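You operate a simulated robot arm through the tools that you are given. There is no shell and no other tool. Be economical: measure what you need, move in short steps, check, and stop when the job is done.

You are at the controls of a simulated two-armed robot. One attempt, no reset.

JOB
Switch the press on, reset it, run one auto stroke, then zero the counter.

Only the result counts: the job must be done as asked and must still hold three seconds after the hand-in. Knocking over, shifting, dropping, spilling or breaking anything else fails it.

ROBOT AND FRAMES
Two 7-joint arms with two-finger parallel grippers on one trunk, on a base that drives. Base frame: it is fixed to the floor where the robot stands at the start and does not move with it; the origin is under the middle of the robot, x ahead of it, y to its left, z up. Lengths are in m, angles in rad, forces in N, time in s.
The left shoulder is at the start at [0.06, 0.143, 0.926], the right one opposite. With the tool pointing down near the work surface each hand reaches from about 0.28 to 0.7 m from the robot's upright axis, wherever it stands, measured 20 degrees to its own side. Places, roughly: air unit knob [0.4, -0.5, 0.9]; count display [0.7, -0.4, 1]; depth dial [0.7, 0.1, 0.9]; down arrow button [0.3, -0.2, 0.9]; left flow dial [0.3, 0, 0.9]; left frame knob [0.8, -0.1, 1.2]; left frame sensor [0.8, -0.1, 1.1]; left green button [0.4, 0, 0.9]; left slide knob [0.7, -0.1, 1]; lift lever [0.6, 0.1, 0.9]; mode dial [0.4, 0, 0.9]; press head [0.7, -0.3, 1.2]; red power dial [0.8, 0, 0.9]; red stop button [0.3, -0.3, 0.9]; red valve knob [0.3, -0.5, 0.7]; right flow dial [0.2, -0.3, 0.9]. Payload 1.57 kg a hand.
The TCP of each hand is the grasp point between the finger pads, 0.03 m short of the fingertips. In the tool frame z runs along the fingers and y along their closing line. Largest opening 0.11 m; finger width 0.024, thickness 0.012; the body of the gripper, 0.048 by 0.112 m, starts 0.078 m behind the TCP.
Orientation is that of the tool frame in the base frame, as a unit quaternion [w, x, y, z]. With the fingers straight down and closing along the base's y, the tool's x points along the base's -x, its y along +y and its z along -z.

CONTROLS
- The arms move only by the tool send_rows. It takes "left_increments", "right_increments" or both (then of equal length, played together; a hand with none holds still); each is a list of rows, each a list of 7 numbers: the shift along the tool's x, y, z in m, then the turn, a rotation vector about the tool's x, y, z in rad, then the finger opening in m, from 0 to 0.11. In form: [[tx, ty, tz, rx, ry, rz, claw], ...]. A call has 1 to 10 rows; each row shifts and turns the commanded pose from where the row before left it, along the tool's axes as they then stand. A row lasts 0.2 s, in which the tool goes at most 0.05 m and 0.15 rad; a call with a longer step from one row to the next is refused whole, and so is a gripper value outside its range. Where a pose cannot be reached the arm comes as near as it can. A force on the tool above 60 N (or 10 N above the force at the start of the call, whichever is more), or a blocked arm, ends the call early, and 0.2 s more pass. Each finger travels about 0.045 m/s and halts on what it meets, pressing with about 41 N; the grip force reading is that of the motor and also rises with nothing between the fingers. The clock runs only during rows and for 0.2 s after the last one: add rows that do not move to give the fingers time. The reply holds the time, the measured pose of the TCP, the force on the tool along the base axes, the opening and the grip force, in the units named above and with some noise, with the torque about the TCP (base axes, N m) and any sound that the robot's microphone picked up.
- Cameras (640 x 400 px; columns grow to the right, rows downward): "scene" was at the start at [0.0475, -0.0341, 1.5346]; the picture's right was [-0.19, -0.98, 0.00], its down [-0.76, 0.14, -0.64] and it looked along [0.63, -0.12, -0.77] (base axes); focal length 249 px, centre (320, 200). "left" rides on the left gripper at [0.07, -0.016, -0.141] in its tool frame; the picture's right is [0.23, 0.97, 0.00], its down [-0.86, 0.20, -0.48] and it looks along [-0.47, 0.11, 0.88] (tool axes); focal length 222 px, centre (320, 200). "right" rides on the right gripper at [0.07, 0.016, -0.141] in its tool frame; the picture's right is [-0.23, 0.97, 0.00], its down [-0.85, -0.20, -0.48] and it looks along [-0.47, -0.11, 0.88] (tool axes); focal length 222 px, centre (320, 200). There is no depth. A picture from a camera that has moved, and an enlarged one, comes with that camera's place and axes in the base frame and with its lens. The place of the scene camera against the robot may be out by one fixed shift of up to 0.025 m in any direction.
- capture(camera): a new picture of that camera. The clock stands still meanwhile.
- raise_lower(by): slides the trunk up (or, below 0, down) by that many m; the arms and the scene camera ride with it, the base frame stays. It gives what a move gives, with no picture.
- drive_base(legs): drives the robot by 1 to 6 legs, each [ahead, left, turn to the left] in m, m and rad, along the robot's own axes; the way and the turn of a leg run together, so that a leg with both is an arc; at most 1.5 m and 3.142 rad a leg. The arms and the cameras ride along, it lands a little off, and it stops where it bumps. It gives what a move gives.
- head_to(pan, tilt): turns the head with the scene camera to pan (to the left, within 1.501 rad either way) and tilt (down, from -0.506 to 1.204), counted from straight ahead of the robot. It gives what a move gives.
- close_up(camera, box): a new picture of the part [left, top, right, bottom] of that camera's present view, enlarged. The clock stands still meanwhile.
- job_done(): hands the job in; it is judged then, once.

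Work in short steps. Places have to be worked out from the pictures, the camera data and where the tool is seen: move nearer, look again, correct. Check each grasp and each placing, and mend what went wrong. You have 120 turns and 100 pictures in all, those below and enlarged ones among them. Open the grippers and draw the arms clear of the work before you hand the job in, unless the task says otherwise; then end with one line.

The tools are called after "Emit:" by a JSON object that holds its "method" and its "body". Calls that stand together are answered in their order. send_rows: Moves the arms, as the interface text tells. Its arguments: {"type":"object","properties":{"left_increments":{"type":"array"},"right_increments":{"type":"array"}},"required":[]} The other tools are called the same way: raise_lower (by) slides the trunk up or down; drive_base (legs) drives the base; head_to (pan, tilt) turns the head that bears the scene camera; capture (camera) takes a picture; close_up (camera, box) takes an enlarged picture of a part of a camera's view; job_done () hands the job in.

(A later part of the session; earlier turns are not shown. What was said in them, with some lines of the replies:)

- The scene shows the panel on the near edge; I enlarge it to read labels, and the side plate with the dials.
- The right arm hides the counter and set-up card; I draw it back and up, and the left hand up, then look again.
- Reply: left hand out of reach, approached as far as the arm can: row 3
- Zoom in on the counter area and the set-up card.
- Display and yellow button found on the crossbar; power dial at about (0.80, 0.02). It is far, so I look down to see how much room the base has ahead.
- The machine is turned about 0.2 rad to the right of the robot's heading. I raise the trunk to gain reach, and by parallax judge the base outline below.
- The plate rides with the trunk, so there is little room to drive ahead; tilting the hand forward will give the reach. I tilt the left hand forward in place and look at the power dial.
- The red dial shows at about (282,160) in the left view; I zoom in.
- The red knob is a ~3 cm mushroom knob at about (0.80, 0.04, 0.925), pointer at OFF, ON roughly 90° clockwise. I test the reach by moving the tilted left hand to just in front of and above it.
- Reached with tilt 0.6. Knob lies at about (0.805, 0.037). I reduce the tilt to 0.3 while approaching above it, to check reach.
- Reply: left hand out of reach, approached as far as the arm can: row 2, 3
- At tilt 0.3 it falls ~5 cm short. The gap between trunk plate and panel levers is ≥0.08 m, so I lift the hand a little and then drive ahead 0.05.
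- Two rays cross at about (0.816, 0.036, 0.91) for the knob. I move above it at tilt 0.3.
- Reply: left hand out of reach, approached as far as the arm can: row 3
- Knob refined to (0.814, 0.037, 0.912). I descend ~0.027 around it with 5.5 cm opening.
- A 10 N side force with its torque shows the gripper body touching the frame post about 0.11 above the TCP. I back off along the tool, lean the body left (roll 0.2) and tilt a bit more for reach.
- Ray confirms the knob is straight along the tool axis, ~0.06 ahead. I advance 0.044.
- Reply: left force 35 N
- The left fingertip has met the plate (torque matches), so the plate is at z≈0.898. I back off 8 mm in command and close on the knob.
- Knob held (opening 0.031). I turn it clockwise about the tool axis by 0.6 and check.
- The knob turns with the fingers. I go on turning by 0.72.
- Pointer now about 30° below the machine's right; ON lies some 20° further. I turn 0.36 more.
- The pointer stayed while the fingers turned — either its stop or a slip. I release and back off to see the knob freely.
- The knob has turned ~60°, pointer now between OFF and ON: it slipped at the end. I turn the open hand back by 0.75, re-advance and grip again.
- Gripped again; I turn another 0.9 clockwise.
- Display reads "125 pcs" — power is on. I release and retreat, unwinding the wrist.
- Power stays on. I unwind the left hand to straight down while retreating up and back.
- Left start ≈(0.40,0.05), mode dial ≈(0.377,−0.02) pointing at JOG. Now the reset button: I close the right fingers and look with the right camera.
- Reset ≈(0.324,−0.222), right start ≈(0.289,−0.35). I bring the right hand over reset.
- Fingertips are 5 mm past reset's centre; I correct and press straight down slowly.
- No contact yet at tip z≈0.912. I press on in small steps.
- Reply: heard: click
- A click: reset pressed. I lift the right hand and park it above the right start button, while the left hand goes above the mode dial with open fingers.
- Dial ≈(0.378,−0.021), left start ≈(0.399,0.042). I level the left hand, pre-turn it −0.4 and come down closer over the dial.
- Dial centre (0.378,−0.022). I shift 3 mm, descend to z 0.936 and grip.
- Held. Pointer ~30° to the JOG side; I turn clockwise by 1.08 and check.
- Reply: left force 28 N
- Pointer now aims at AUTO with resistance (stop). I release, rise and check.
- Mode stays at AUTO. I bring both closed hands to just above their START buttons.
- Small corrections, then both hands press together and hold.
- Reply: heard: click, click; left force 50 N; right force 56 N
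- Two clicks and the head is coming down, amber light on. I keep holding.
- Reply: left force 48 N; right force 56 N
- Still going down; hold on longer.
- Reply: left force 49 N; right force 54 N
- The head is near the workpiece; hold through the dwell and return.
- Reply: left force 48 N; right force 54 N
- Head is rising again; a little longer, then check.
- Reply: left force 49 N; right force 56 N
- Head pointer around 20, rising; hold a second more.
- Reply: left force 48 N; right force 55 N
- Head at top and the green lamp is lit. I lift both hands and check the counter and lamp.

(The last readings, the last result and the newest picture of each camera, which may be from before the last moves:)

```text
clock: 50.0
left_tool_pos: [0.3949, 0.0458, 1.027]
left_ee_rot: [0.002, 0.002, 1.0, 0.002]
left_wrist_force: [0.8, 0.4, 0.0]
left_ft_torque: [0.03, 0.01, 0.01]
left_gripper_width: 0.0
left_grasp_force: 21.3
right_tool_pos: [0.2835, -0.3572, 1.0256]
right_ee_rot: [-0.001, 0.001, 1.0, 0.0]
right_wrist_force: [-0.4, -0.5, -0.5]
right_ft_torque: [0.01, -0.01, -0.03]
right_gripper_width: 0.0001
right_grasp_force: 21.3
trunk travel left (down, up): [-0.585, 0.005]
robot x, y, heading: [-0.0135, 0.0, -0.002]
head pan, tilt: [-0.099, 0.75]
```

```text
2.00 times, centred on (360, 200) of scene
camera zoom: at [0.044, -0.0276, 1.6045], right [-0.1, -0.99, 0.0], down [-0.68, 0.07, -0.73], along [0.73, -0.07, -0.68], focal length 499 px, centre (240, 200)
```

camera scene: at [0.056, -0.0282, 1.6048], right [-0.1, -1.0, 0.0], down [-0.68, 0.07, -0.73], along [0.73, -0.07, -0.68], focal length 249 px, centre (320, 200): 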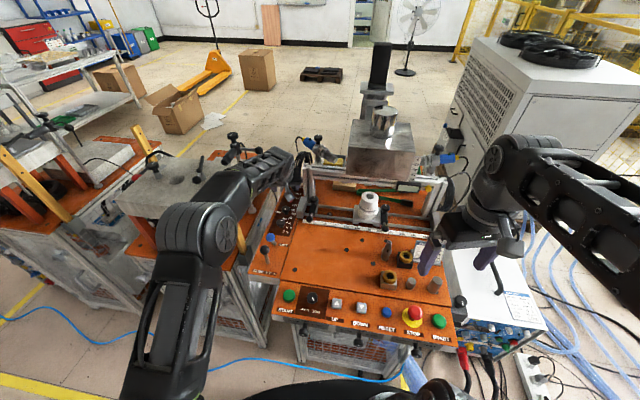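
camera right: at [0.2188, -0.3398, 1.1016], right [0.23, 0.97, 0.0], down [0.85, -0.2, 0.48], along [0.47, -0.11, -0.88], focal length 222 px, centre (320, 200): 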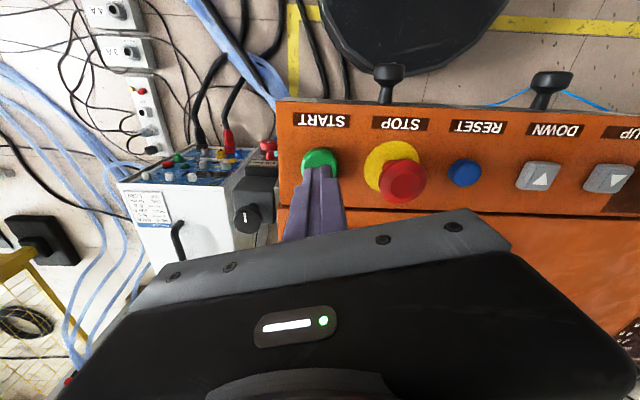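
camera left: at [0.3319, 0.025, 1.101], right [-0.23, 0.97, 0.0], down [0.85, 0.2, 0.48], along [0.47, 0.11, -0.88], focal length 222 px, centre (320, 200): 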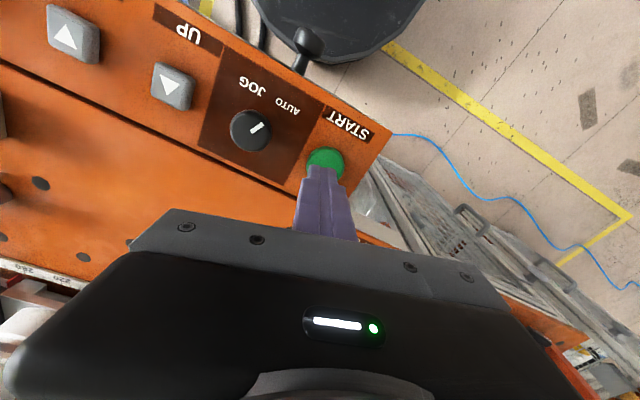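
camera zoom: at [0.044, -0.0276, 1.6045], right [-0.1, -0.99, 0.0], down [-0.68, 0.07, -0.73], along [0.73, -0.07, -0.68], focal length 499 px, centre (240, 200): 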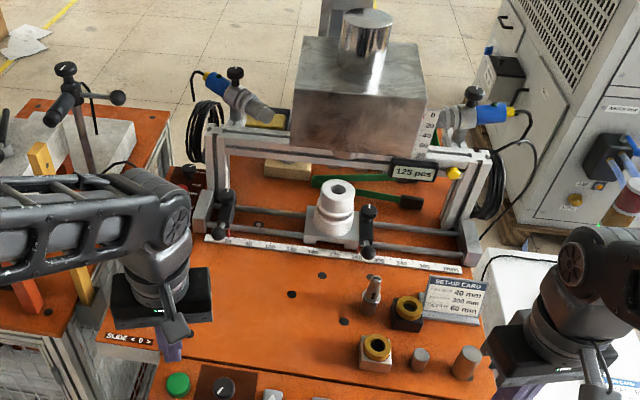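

Check the count and the mode dial closely.

Emit:
{"method": "close_up", "body": {"camera": "scene", "box": [385, 130, 485, 200]}}

Emit:
{"method": "capture", "body": {"camera": "left"}}

Emit:
{"method": "capture", "body": {"camera": "scene"}}

```text
5.71 times, centred on (435, 165) of scene
camera zoom: at [0.044, -0.0276, 1.6045], right [-0.1, -0.99, 0.0], down [-0.68, 0.07, -0.73], along [0.73, -0.07, -0.68], focal length 1425 px, centre (-337, 400)
```

zoom: 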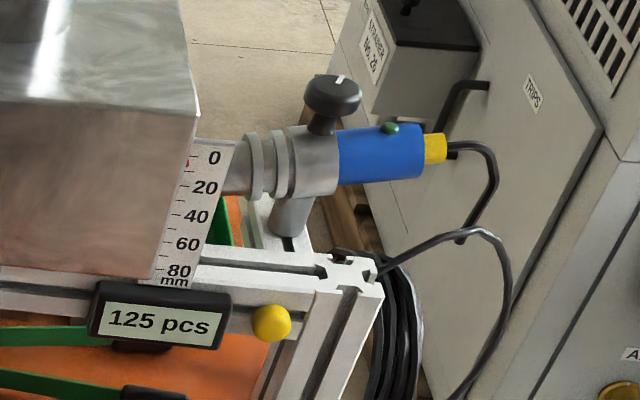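

```text
35 pictures are left
camera left: at [0.3239, 0.0286, 1.1676], right [-0.23, 0.97, 0.0], down [0.85, 0.2, 0.48], along [0.47, 0.11, -0.88], focal length 222 px, centre (320, 200)
```

left: 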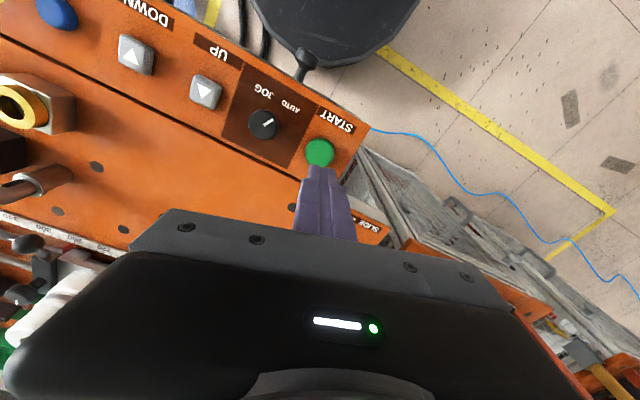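

```text
34 pictures are left
camera scene: at [0.044, -0.0276, 1.6045], right [-0.1, -0.99, 0.0], down [-0.68, 0.07, -0.73], along [0.73, -0.07, -0.68], focal length 249 px, centre (320, 200)
```

scene: 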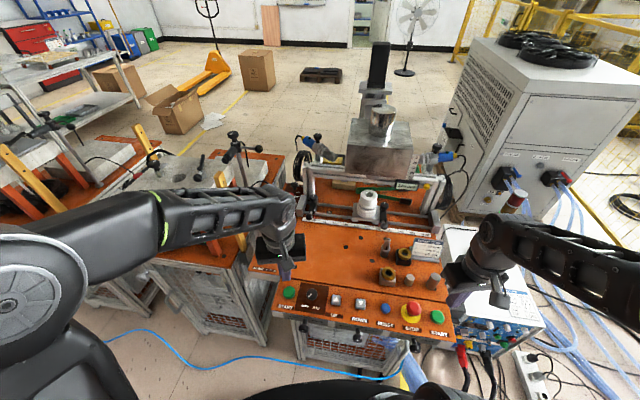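

The auto stroke ran down to ~80 mm and returned with green light. Now the yellow zero button, about (0.70,−0.46,1.02) on the crossbar facing the robot. I move the right hand up and forward, then tilt it forward.

Emit:
{"method": "send_rows", "body": {"right_increments": [[0, 0, -0.04, 0, 0, 0, 0.0], [0, 0, -0.04, 0, 0, 0, 0.0], [-0.04, -0.005, -0.02, 0, 0, 0, 0.0], [-0.045, -0.01, 0, 0, 0, 0, 0.0], [-0.045, -0.01, 0, 0, 0, 0, 0.0], [-0.045, -0.01, 0, 0, -0.1, 0, 0.0], [0, 0, 0, 0, -0.15, 0, 0.0], [0, 0, 0, 0, -0.15, 0, 0.0], [0, 0, 0, 0, -0.15, 0, 0.0], [0, 0, 0, 0, -0.15, 0, 0.0]]}}

Emit:
{"method": "capture", "body": {"camera": "right"}}

```text
clock: 52.2
left_tool_pos: [0.3943, 0.0445, 1.0285]
left_ee_rot: [0.004, 0.001, 1.0, 0.0]
left_wrist_force: [1.4, 0.0, -0.3]
left_ft_torque: [-0.02, -0.01, 0.01]
left_gripper_width: 0.0
left_grasp_force: 21.4
right_tool_pos: [0.4603, -0.392, 1.1273]
right_ee_rot: [0.344, 0.001, 0.939, 0.0]
right_wrist_force: [-0.1, 0.2, 0.0]
right_ft_torque: [0.01, -0.04, 0.03]
right_gripper_width: 0.0
right_grasp_force: 21.3
trunk travel left (down, up): [-0.585, 0.005]
robot x, y, heading: [-0.0076, 0.001, 0.002]
head pan, tilt: [-0.099, 0.75]
```

```text
33 pictures are left
camera right: at [0.3152, -0.3747, 1.1906], right [0.18, 0.97, 0.15], down [0.34, -0.2, 0.92], along [0.92, -0.11, -0.37], focal length 222 px, centre (320, 200)
```

right: 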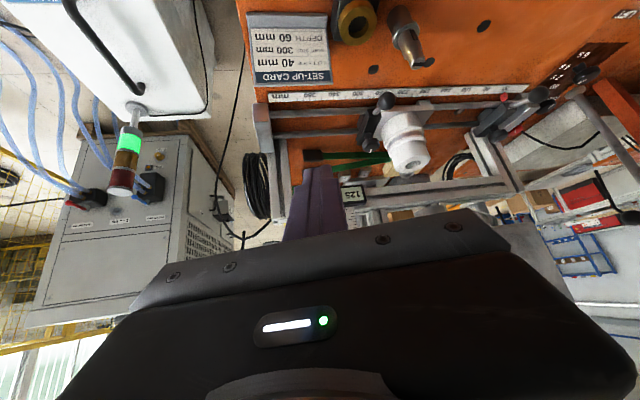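

The button is hidden behind the fingers; I shift left and forward for a clear view.

Emit:
{"method": "send_rows", "body": {"right_increments": [[-0.019, 0.023, 0.029, 0, 0, 0, 0.0], [-0.019, 0.023, 0.029, 0, 0, 0, 0.0], [-0.019, 0.023, 0.029, 0, 0, 0, 0.0]]}}

Emit:
{"method": "capture", "body": {"camera": "right"}}

```text
clock: 53.0
left_tool_pos: [0.3964, 0.0447, 1.0261]
left_ee_rot: [0.003, 0.001, 1.0, 0.0]
left_wrist_force: [0.5, -0.2, -0.1]
left_ft_torque: [-0.02, 0.02, 0.06]
left_gripper_width: 0.0
left_grasp_force: 21.3
right_tool_pos: [0.5617, -0.3192, 1.0973]
right_ee_rot: [0.343, 0.001, 0.939, -0.001]
right_wrist_force: [-0.4, 0.0, -1.1]
right_ft_torque: [-0.03, 0.01, 0.04]
right_gripper_width: 0.0
right_grasp_force: 21.1
trunk travel left (down, up): [-0.585, 0.005]
robot x, y, heading: [-0.0059, 0.0014, -0.002]
head pan, tilt: [-0.099, 0.75]
```

```text
32 pictures are left
camera right: at [0.4169, -0.3028, 1.1599], right [0.18, 0.97, 0.15], down [0.35, -0.2, 0.92], along [0.92, -0.11, -0.37], focal length 222 px, centre (320, 200)
```

right: 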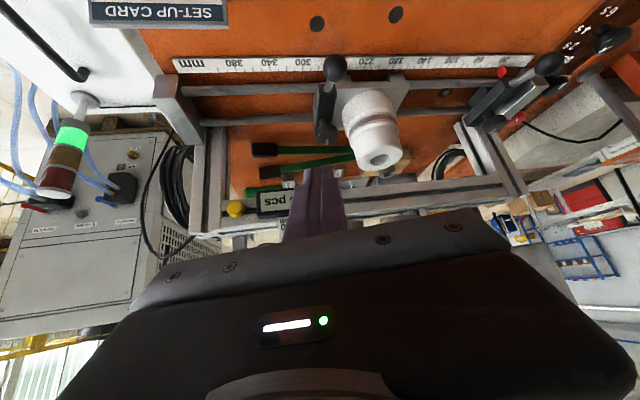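

Yellow button ≈(0.685,−0.455,1.036). I yaw the hand to the machine's axis and tilt it nearly level, moving back right at the same time.

Emit:
{"method": "send_rows", "body": {"right_increments": [[0, -0.02, 0, 0.0775, 0, 0.092, 0.0], [0, -0.03, 0, 0.0775, 0, 0.092, 0.0], [0, -0.03, 0, 0, -0.125, 0, 0.0], [0, -0.02, 0, 0, -0.125, 0, 0.0], [0, 0, 0, 0, -0.125, 0, 0.0], [0, 0, 0, 0, -0.125, 0, 0.0]]}}

Emit:
{"method": "capture", "body": {"camera": "right"}}

```text
clock: 54.4
left_tool_pos: [0.3948, 0.0457, 1.027]
left_ee_rot: [0.003, 0.001, 1.0, 0.0]
left_wrist_force: [-0.8, 0.2, -0.4]
left_ft_torque: [0.0, 0.0, 0.0]
left_gripper_width: 0.0
left_grasp_force: 21.4
right_tool_pos: [0.5421, -0.4249, 1.0951]
right_ee_rot: [0.464, 0.12, 0.873, -0.089]
right_wrist_force: [0.1, 0.2, 0.1]
right_ft_torque: [0.01, 0.01, 0.04]
right_gripper_width: 0.0
right_grasp_force: 21.5
right hand out of reach, approached as far as the arm can: row 4, 5, 6
trunk travel left (down, up): [-0.585, 0.005]
robot x, y, heading: [-0.01, 0.0001, -0.003]
head pan, tilt: [-0.099, 0.75]
```

```text
31 pictures are left
camera right: at [0.3984, -0.3627, 1.1148], right [0.41, 0.9, 0.15], down [0.03, -0.17, 0.98], along [0.91, -0.4, -0.1], focal length 222 px, centre (320, 200)
```

right: 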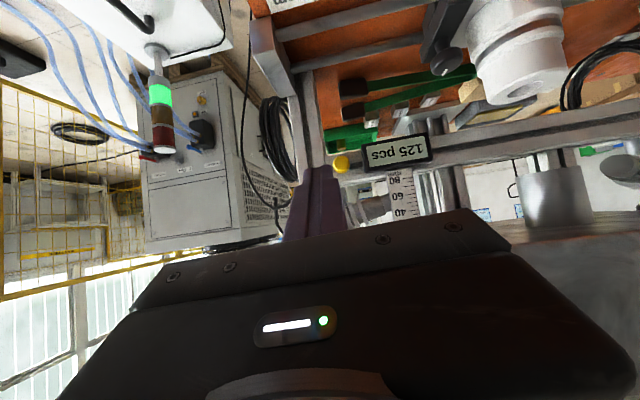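

Two rays cross at (0.673,−0.447,1.0425) for the yellow button. I go to a 4 cm standoff, with the tilt at about 1.0.

Emit:
{"method": "send_rows", "body": {"right_increments": [[0, 0, 0, 0, 0.1, 0, 0.0], [0, 0, 0, 0, 0.1, 0, 0.0], [0.0015, 0.0055, 0.025, 0, 0, 0, 0.0], [0.0015, 0.0055, 0.025, 0, 0, 0, 0.0], [0.0015, 0.0055, 0.025, 0, 0, 0, 0.0]]}}

Emit:
{"method": "capture", "body": {"camera": "right"}}

Emit:
{"method": "close_up", "body": {"camera": "scene", "box": [360, 140, 500, 240]}}

```text
clock: 55.6
left_tool_pos: [0.3965, 0.0448, 1.0254]
left_ee_rot: [0.003, 0.001, 1.0, 0.0]
left_wrist_force: [-0.4, 0.0, -0.3]
left_ft_torque: [0.05, 0.0, -0.02]
left_gripper_width: 0.0
left_grasp_force: 21.7
right_tool_pos: [0.5979, -0.4387, 1.0423]
right_ee_rot: [0.407, 0.133, 0.899, -0.096]
right_wrist_force: [-0.1, 0.7, 0.0]
right_ft_torque: [0.01, 0.03, 0.01]
right_gripper_width: 0.0
right_grasp_force: 21.4
right hand out of reach, approached as far as the arm can: row 2
trunk travel left (down, up): [-0.585, 0.005]
robot x, y, heading: [-0.0054, 0.0007, -0.005]
head pan, tilt: [-0.099, 0.75]
```

```text
30 pictures are left
camera right: at [0.4589, -0.3724, 1.0799], right [0.45, 0.89, 0.11], down [0.14, -0.19, 0.97], along [0.88, -0.42, -0.21], focal length 222 px, centre (320, 200)
```

right: 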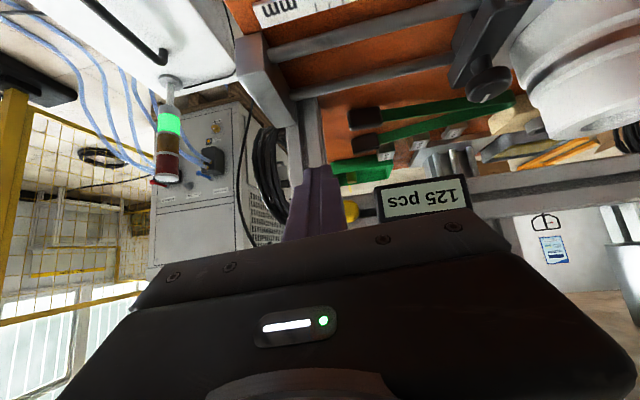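

```text
4.00 times, centred on (430, 190) of scene
camera zoom: at [0.0461, -0.0284, 1.6048], right [-0.1, -0.99, 0.0], down [-0.68, 0.07, -0.73], along [0.73, -0.07, -0.68], focal length 998 px, centre (-120, 240)
```

zoom: 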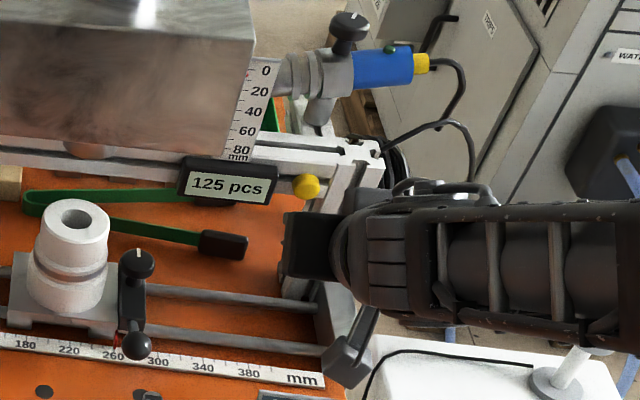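

The fingertip is ~14 mm right of and ~10 mm below the button; I shift, and advance 1.5 cm, then look.

Emit:
{"method": "send_rows", "body": {"right_increments": [[-0.0053, 0.0126, -0.0104, 0, 0, 0, 0.0], [-0.0065, 0.0009, 0.0075, 0, 0, 0, 0.0], [-0.0033, 0.0005, 0.0037, 0, 0, 0, 0.0]]}}

Emit:
{"method": "capture", "body": {"camera": "right"}}

Emit:
{"method": "close_up", "body": {"camera": "scene", "box": [380, 150, 480, 220]}}

```text
clock: 56.4
left_tool_pos: [0.3952, 0.0444, 1.0275]
left_ee_rot: [0.004, 0.001, 1.0, 0.0]
left_wrist_force: [0.6, 0.6, 0.2]
left_ft_torque: [0.0, 0.01, -0.03]
left_gripper_width: 0.0
left_grasp_force: 20.9
right_tool_pos: [0.6118, -0.4267, 1.0531]
right_ee_rot: [0.408, 0.133, 0.898, -0.097]
right_wrist_force: [0.3, -0.4, -0.3]
right_ft_torque: [0.02, -0.02, 0.04]
right_gripper_width: 0.0002
right_grasp_force: 21.5
trunk travel left (down, up): [-0.585, 0.005]
robot x, y, heading: [-0.0092, 0.0016, -0.003]
head pan, tilt: [-0.099, 0.75]
```

```text
28 pictures are left
camera right: at [0.4721, -0.3614, 1.0908], right [0.45, 0.89, 0.11], down [0.14, -0.19, 0.97], along [0.88, -0.42, -0.21], focal length 222 px, centre (320, 200)
```

right: 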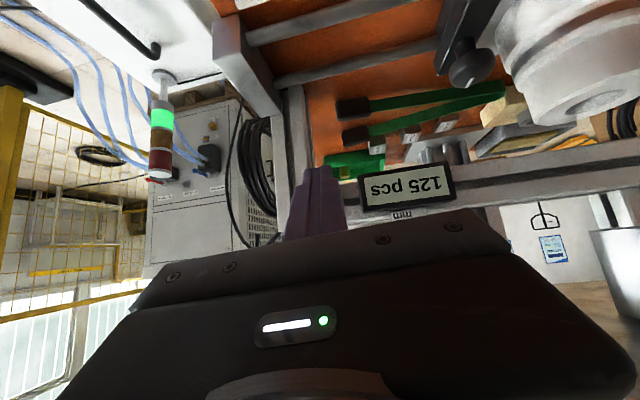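

```text
5.71 times, centred on (430, 185) of scene
camera zoom: at [0.045, -0.0277, 1.6048], right [-0.1, -0.99, 0.0], down [-0.68, 0.07, -0.73], along [0.73, -0.07, -0.68], focal length 1425 px, centre (-309, 286)
```

zoom: 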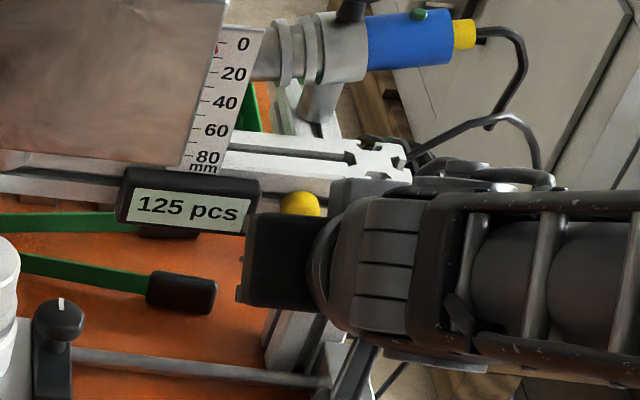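

The fingertip is now straight in front of the button. I push along the machine axis in small steps.

Emit:
{"method": "send_rows", "body": {"right_increments": [[-0.004, -0.002, 0.0045, 0, 0, 0, 0.0], [-0.004, 0.0, 0.0045, 0, 0, 0, 0.0], [-0.004, 0.0005, 0.0045, 0, 0, 0, 0.0], [-0.004, 0.0005, 0.0045, 0, 0, 0, 0.0]]}}

Emit:
{"method": "close_up", "body": {"camera": "scene", "box": [380, 150, 480, 220]}}

```text
clock: 57.4
left_tool_pos: [0.396, 0.045, 1.0282]
left_ee_rot: [0.003, 0.001, 1.0, 0.0]
left_wrist_force: [-0.1, -0.2, -0.7]
left_ft_torque: [-0.01, 0.02, -0.04]
left_gripper_width: 0.0
left_grasp_force: 20.9
right_tool_pos: [0.6323, -0.4374, 1.0543]
right_ee_rot: [0.407, 0.133, 0.898, -0.096]
right_wrist_force: [-1.8, 1.8, -0.6]
right_ft_torque: [0.05, 0.08, 0.01]
right_gripper_width: 0.0001
right_grasp_force: 20.8
trunk travel left (down, up): [-0.585, 0.005]
robot x, y, heading: [-0.0105, -0.0014, -0.007]
head pan, tilt: [-0.099, 0.75]
```

```text
5.71 times, centred on (430, 185) of scene
camera zoom: at [0.0446, -0.0278, 1.6048], right [-0.1, -0.99, 0.0], down [-0.68, 0.07, -0.73], along [0.73, -0.07, -0.68], focal length 1425 px, centre (-309, 286)
```

zoom: 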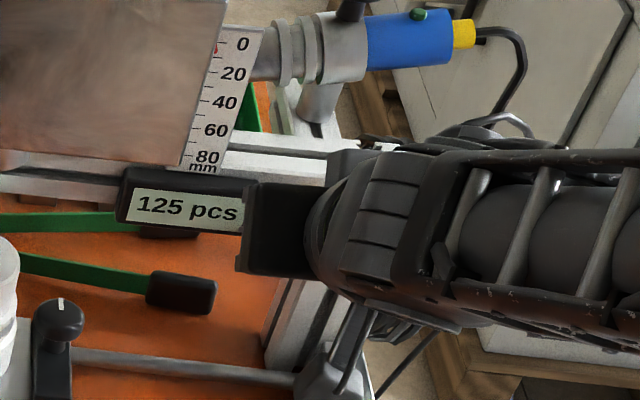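

Light contact begins; I push on slowly.

Emit:
{"method": "send_rows", "body": {"right_increments": [[-0.0025, 0.0005, 0.003, 0, 0, 0, 0.0], [-0.0025, 0.0005, 0.003, 0, 0, 0, 0.0], [-0.002, 0.0005, 0.0022, 0, 0, 0, 0.0]]}}

Emit:
{"method": "close_up", "body": {"camera": "scene", "box": [380, 150, 480, 220]}}

```text
clock: 58.2
left_tool_pos: [0.3913, 0.0459, 1.0293]
left_ee_rot: [0.005, 0.001, 1.0, -0.001]
left_wrist_force: [-0.2, -0.4, 0.3]
left_ft_torque: [-0.02, 0.04, -0.01]
left_gripper_width: 0.0
left_grasp_force: 21.0
right_tool_pos: [0.6378, -0.4377, 1.053]
right_ee_rot: [0.407, 0.133, 0.899, -0.097]
right_wrist_force: [-37.7, 10.8, -1.4]
right_ft_torque: [0.23, 0.38, 0.0]
right_gripper_width: 0.0
right_grasp_force: 21.8
trunk travel left (down, up): [-0.585, 0.005]
robot x, y, heading: [-0.012, 0.002, -0.006]
head pan, tilt: [-0.099, 0.75]
heard: click
```

```text
5.71 times, centred on (430, 185) of scene
camera zoom: at [0.0387, -0.0261, 1.605], right [-0.1, -0.99, 0.0], down [-0.68, 0.07, -0.73], along [0.73, -0.07, -0.68], focal length 1425 px, centre (-309, 286)
```

zoom: 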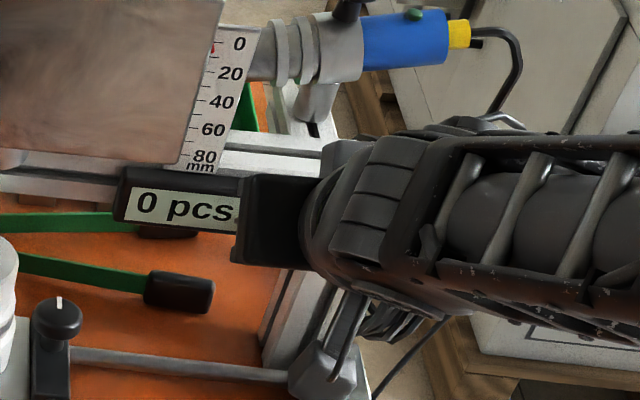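

Click and "0 pcs". I draw the right hand straight back, then up and back, and open both grippers.

Emit:
{"method": "send_rows", "body": {"right_increments": [[0.0065, -0.001, -0.0075, 0, 0, 0, 0.0], [0.02, -0.003, -0.0225, 0, 0, 0, 0.0], [0.02, -0.003, -0.0225, 0, 0, 0, 0.0], [0.0, 0, -0.04, 0, 0, 0, 0.02], [0.0, 0, -0.04, 0, 0, 0, 0.04], [0.0, 0, -0.04, 0, 0.14, 0, 0.06], [0.0, 0, 0, 0, 0.14, 0, 0.08], [0.0, 0, 0, 0, 0.14, 0, 0.08], [0.0, 0, 0, 0, 0.14, 0, 0.08]], "left_increments": [[0, 0, -0.02, 0, 0, 0, 0.0], [0, 0, -0.03, 0, 0, 0, 0.02], [0, 0, -0.03, 0, 0, 0, 0.04], [0, 0.01, 0, 0, 0, 0, 0.05], [0, 0.02, 0, 0, 0, 0, 0.06], [0, 0.02, 0, 0, 0, 0, 0.07], [0, 0, 0, 0, 0, 0, 0.08], [0, 0, 0, 0, 0, 0, 0.08], [0, 0, 0, 0, 0, 0, 0.08]]}}

Emit:
{"method": "capture", "body": {"camera": "scene"}}

Emit:
{"method": "close_up", "body": {"camera": "scene", "box": [260, 130, 480, 270]}}

```text
clock: 60.2
left_tool_pos: [0.3957, 0.0936, 1.107]
left_ee_rot: [0.002, 0.001, 1.0, 0.0]
left_wrist_force: [0.6, -0.8, 0.5]
left_ft_torque: [0.0, 0.0, -0.02]
left_gripper_width: 0.08
left_grasp_force: 0.1
right_tool_pos: [0.4923, -0.3887, 1.1304]
right_ee_rot: [0.143, 0.153, 0.976, -0.056]
right_wrist_force: [-0.3, 0.3, -0.4]
right_ft_torque: [-0.03, 0.01, 0.0]
right_gripper_width: 0.0798
right_grasp_force: 0.0
trunk travel left (down, up): [-0.585, 0.005]
robot x, y, heading: [-0.0113, -0.0008, -0.003]
head pan, tilt: [-0.099, 0.75]
```

```text
24 pictures are left
camera scene: at [0.0464, -0.0283, 1.6047], right [-0.1, -0.99, 0.0], down [-0.68, 0.07, -0.73], along [0.73, -0.07, -0.68], focal length 249 px, centre (320, 200)
```

scene: 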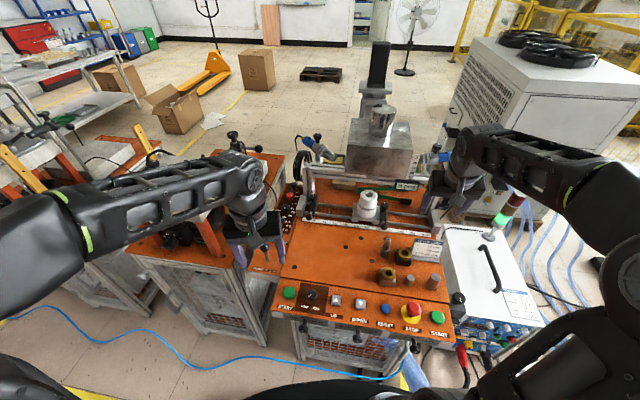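

```text
2.86 times, centred on (370, 200) of scene
camera zoom: at [0.0464, -0.0283, 1.6047], right [-0.1, -0.99, 0.0], down [-0.68, 0.07, -0.73], along [0.73, -0.07, -0.68], focal length 712 px, centre (177, 200)
```

zoom: 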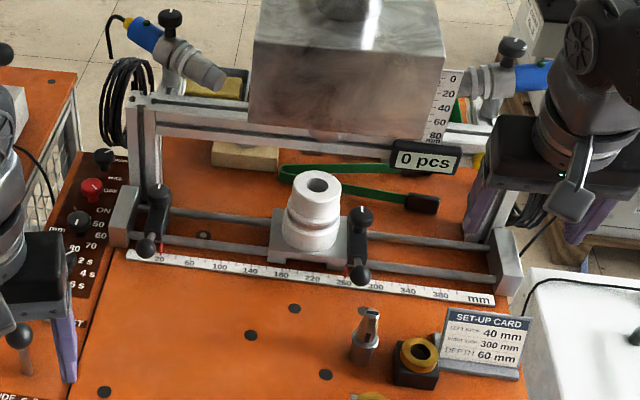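

Everything is as wanted: power on, AUTO, 0 pcs, green lamp. I pull the right hand a bit further clear.

Emit:
{"method": "send_rows", "body": {"right_increments": [[0.04, 0, -0.02, 0, 0, 0, 0.08], [0.04, 0, -0.01, 0, 0.1, 0, 0.08], [0.04, 0, 0, 0, 0.1, 0, 0.08], [0, 0, 0, 0, 0, 0, 0.08]]}}

Emit:
{"method": "close_up", "body": {"camera": "scene", "box": [260, 130, 520, 340]}}

```text
clock: 61.2
left_tool_pos: [0.3948, 0.0942, 1.1067]
left_ee_rot: [0.002, 0.0, 1.0, 0.0]
left_wrist_force: [0.6, -0.5, 0.4]
left_ft_torque: [-0.04, 0.04, 0.0]
left_gripper_width: 0.0801
left_grasp_force: 0.1
right_tool_pos: [0.3741, -0.3491, 1.1264]
right_ee_rot: [0.045, 0.159, 0.985, -0.039]
right_wrist_force: [0.3, 0.8, 0.2]
right_ft_torque: [-0.02, 0.01, 0.0]
right_gripper_width: 0.08
right_grasp_force: 0.0
trunk travel left (down, up): [-0.585, 0.005]
robot x, y, heading: [-0.0114, -0.0022, -0.003]
head pan, tilt: [-0.099, 0.75]
```

```text
1.90 times, centred on (390, 235) of scene
camera zoom: at [0.0458, -0.028, 1.6048], right [-0.1, -0.99, 0.0], down [-0.68, 0.07, -0.73], along [0.73, -0.07, -0.68], focal length 475 px, centre (187, 133)
```

zoom: 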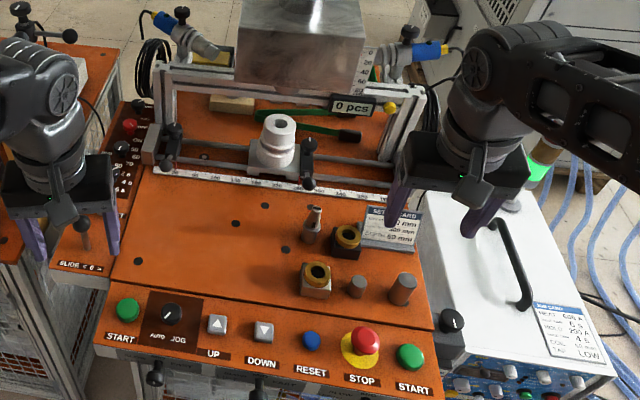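

Power is on, AUTO is selected, the lamp is green, the counter reads 0, and both grippers are open and clear of the work. I hand it in.

Emit:
{"method": "job_done", "body": {}}

```text
The job is handed in.
```

I switched the press on, reset it, ran one auto stroke and zeroed the counter, which now reads 0 pcs with the lamp green. To allow the auto stroke I turned the mode dial from JOG to AUTO. The counter stayed at 125 during the stroke and did not count it, though the head went down (about 80 mm by my estimate) and returned to the top.
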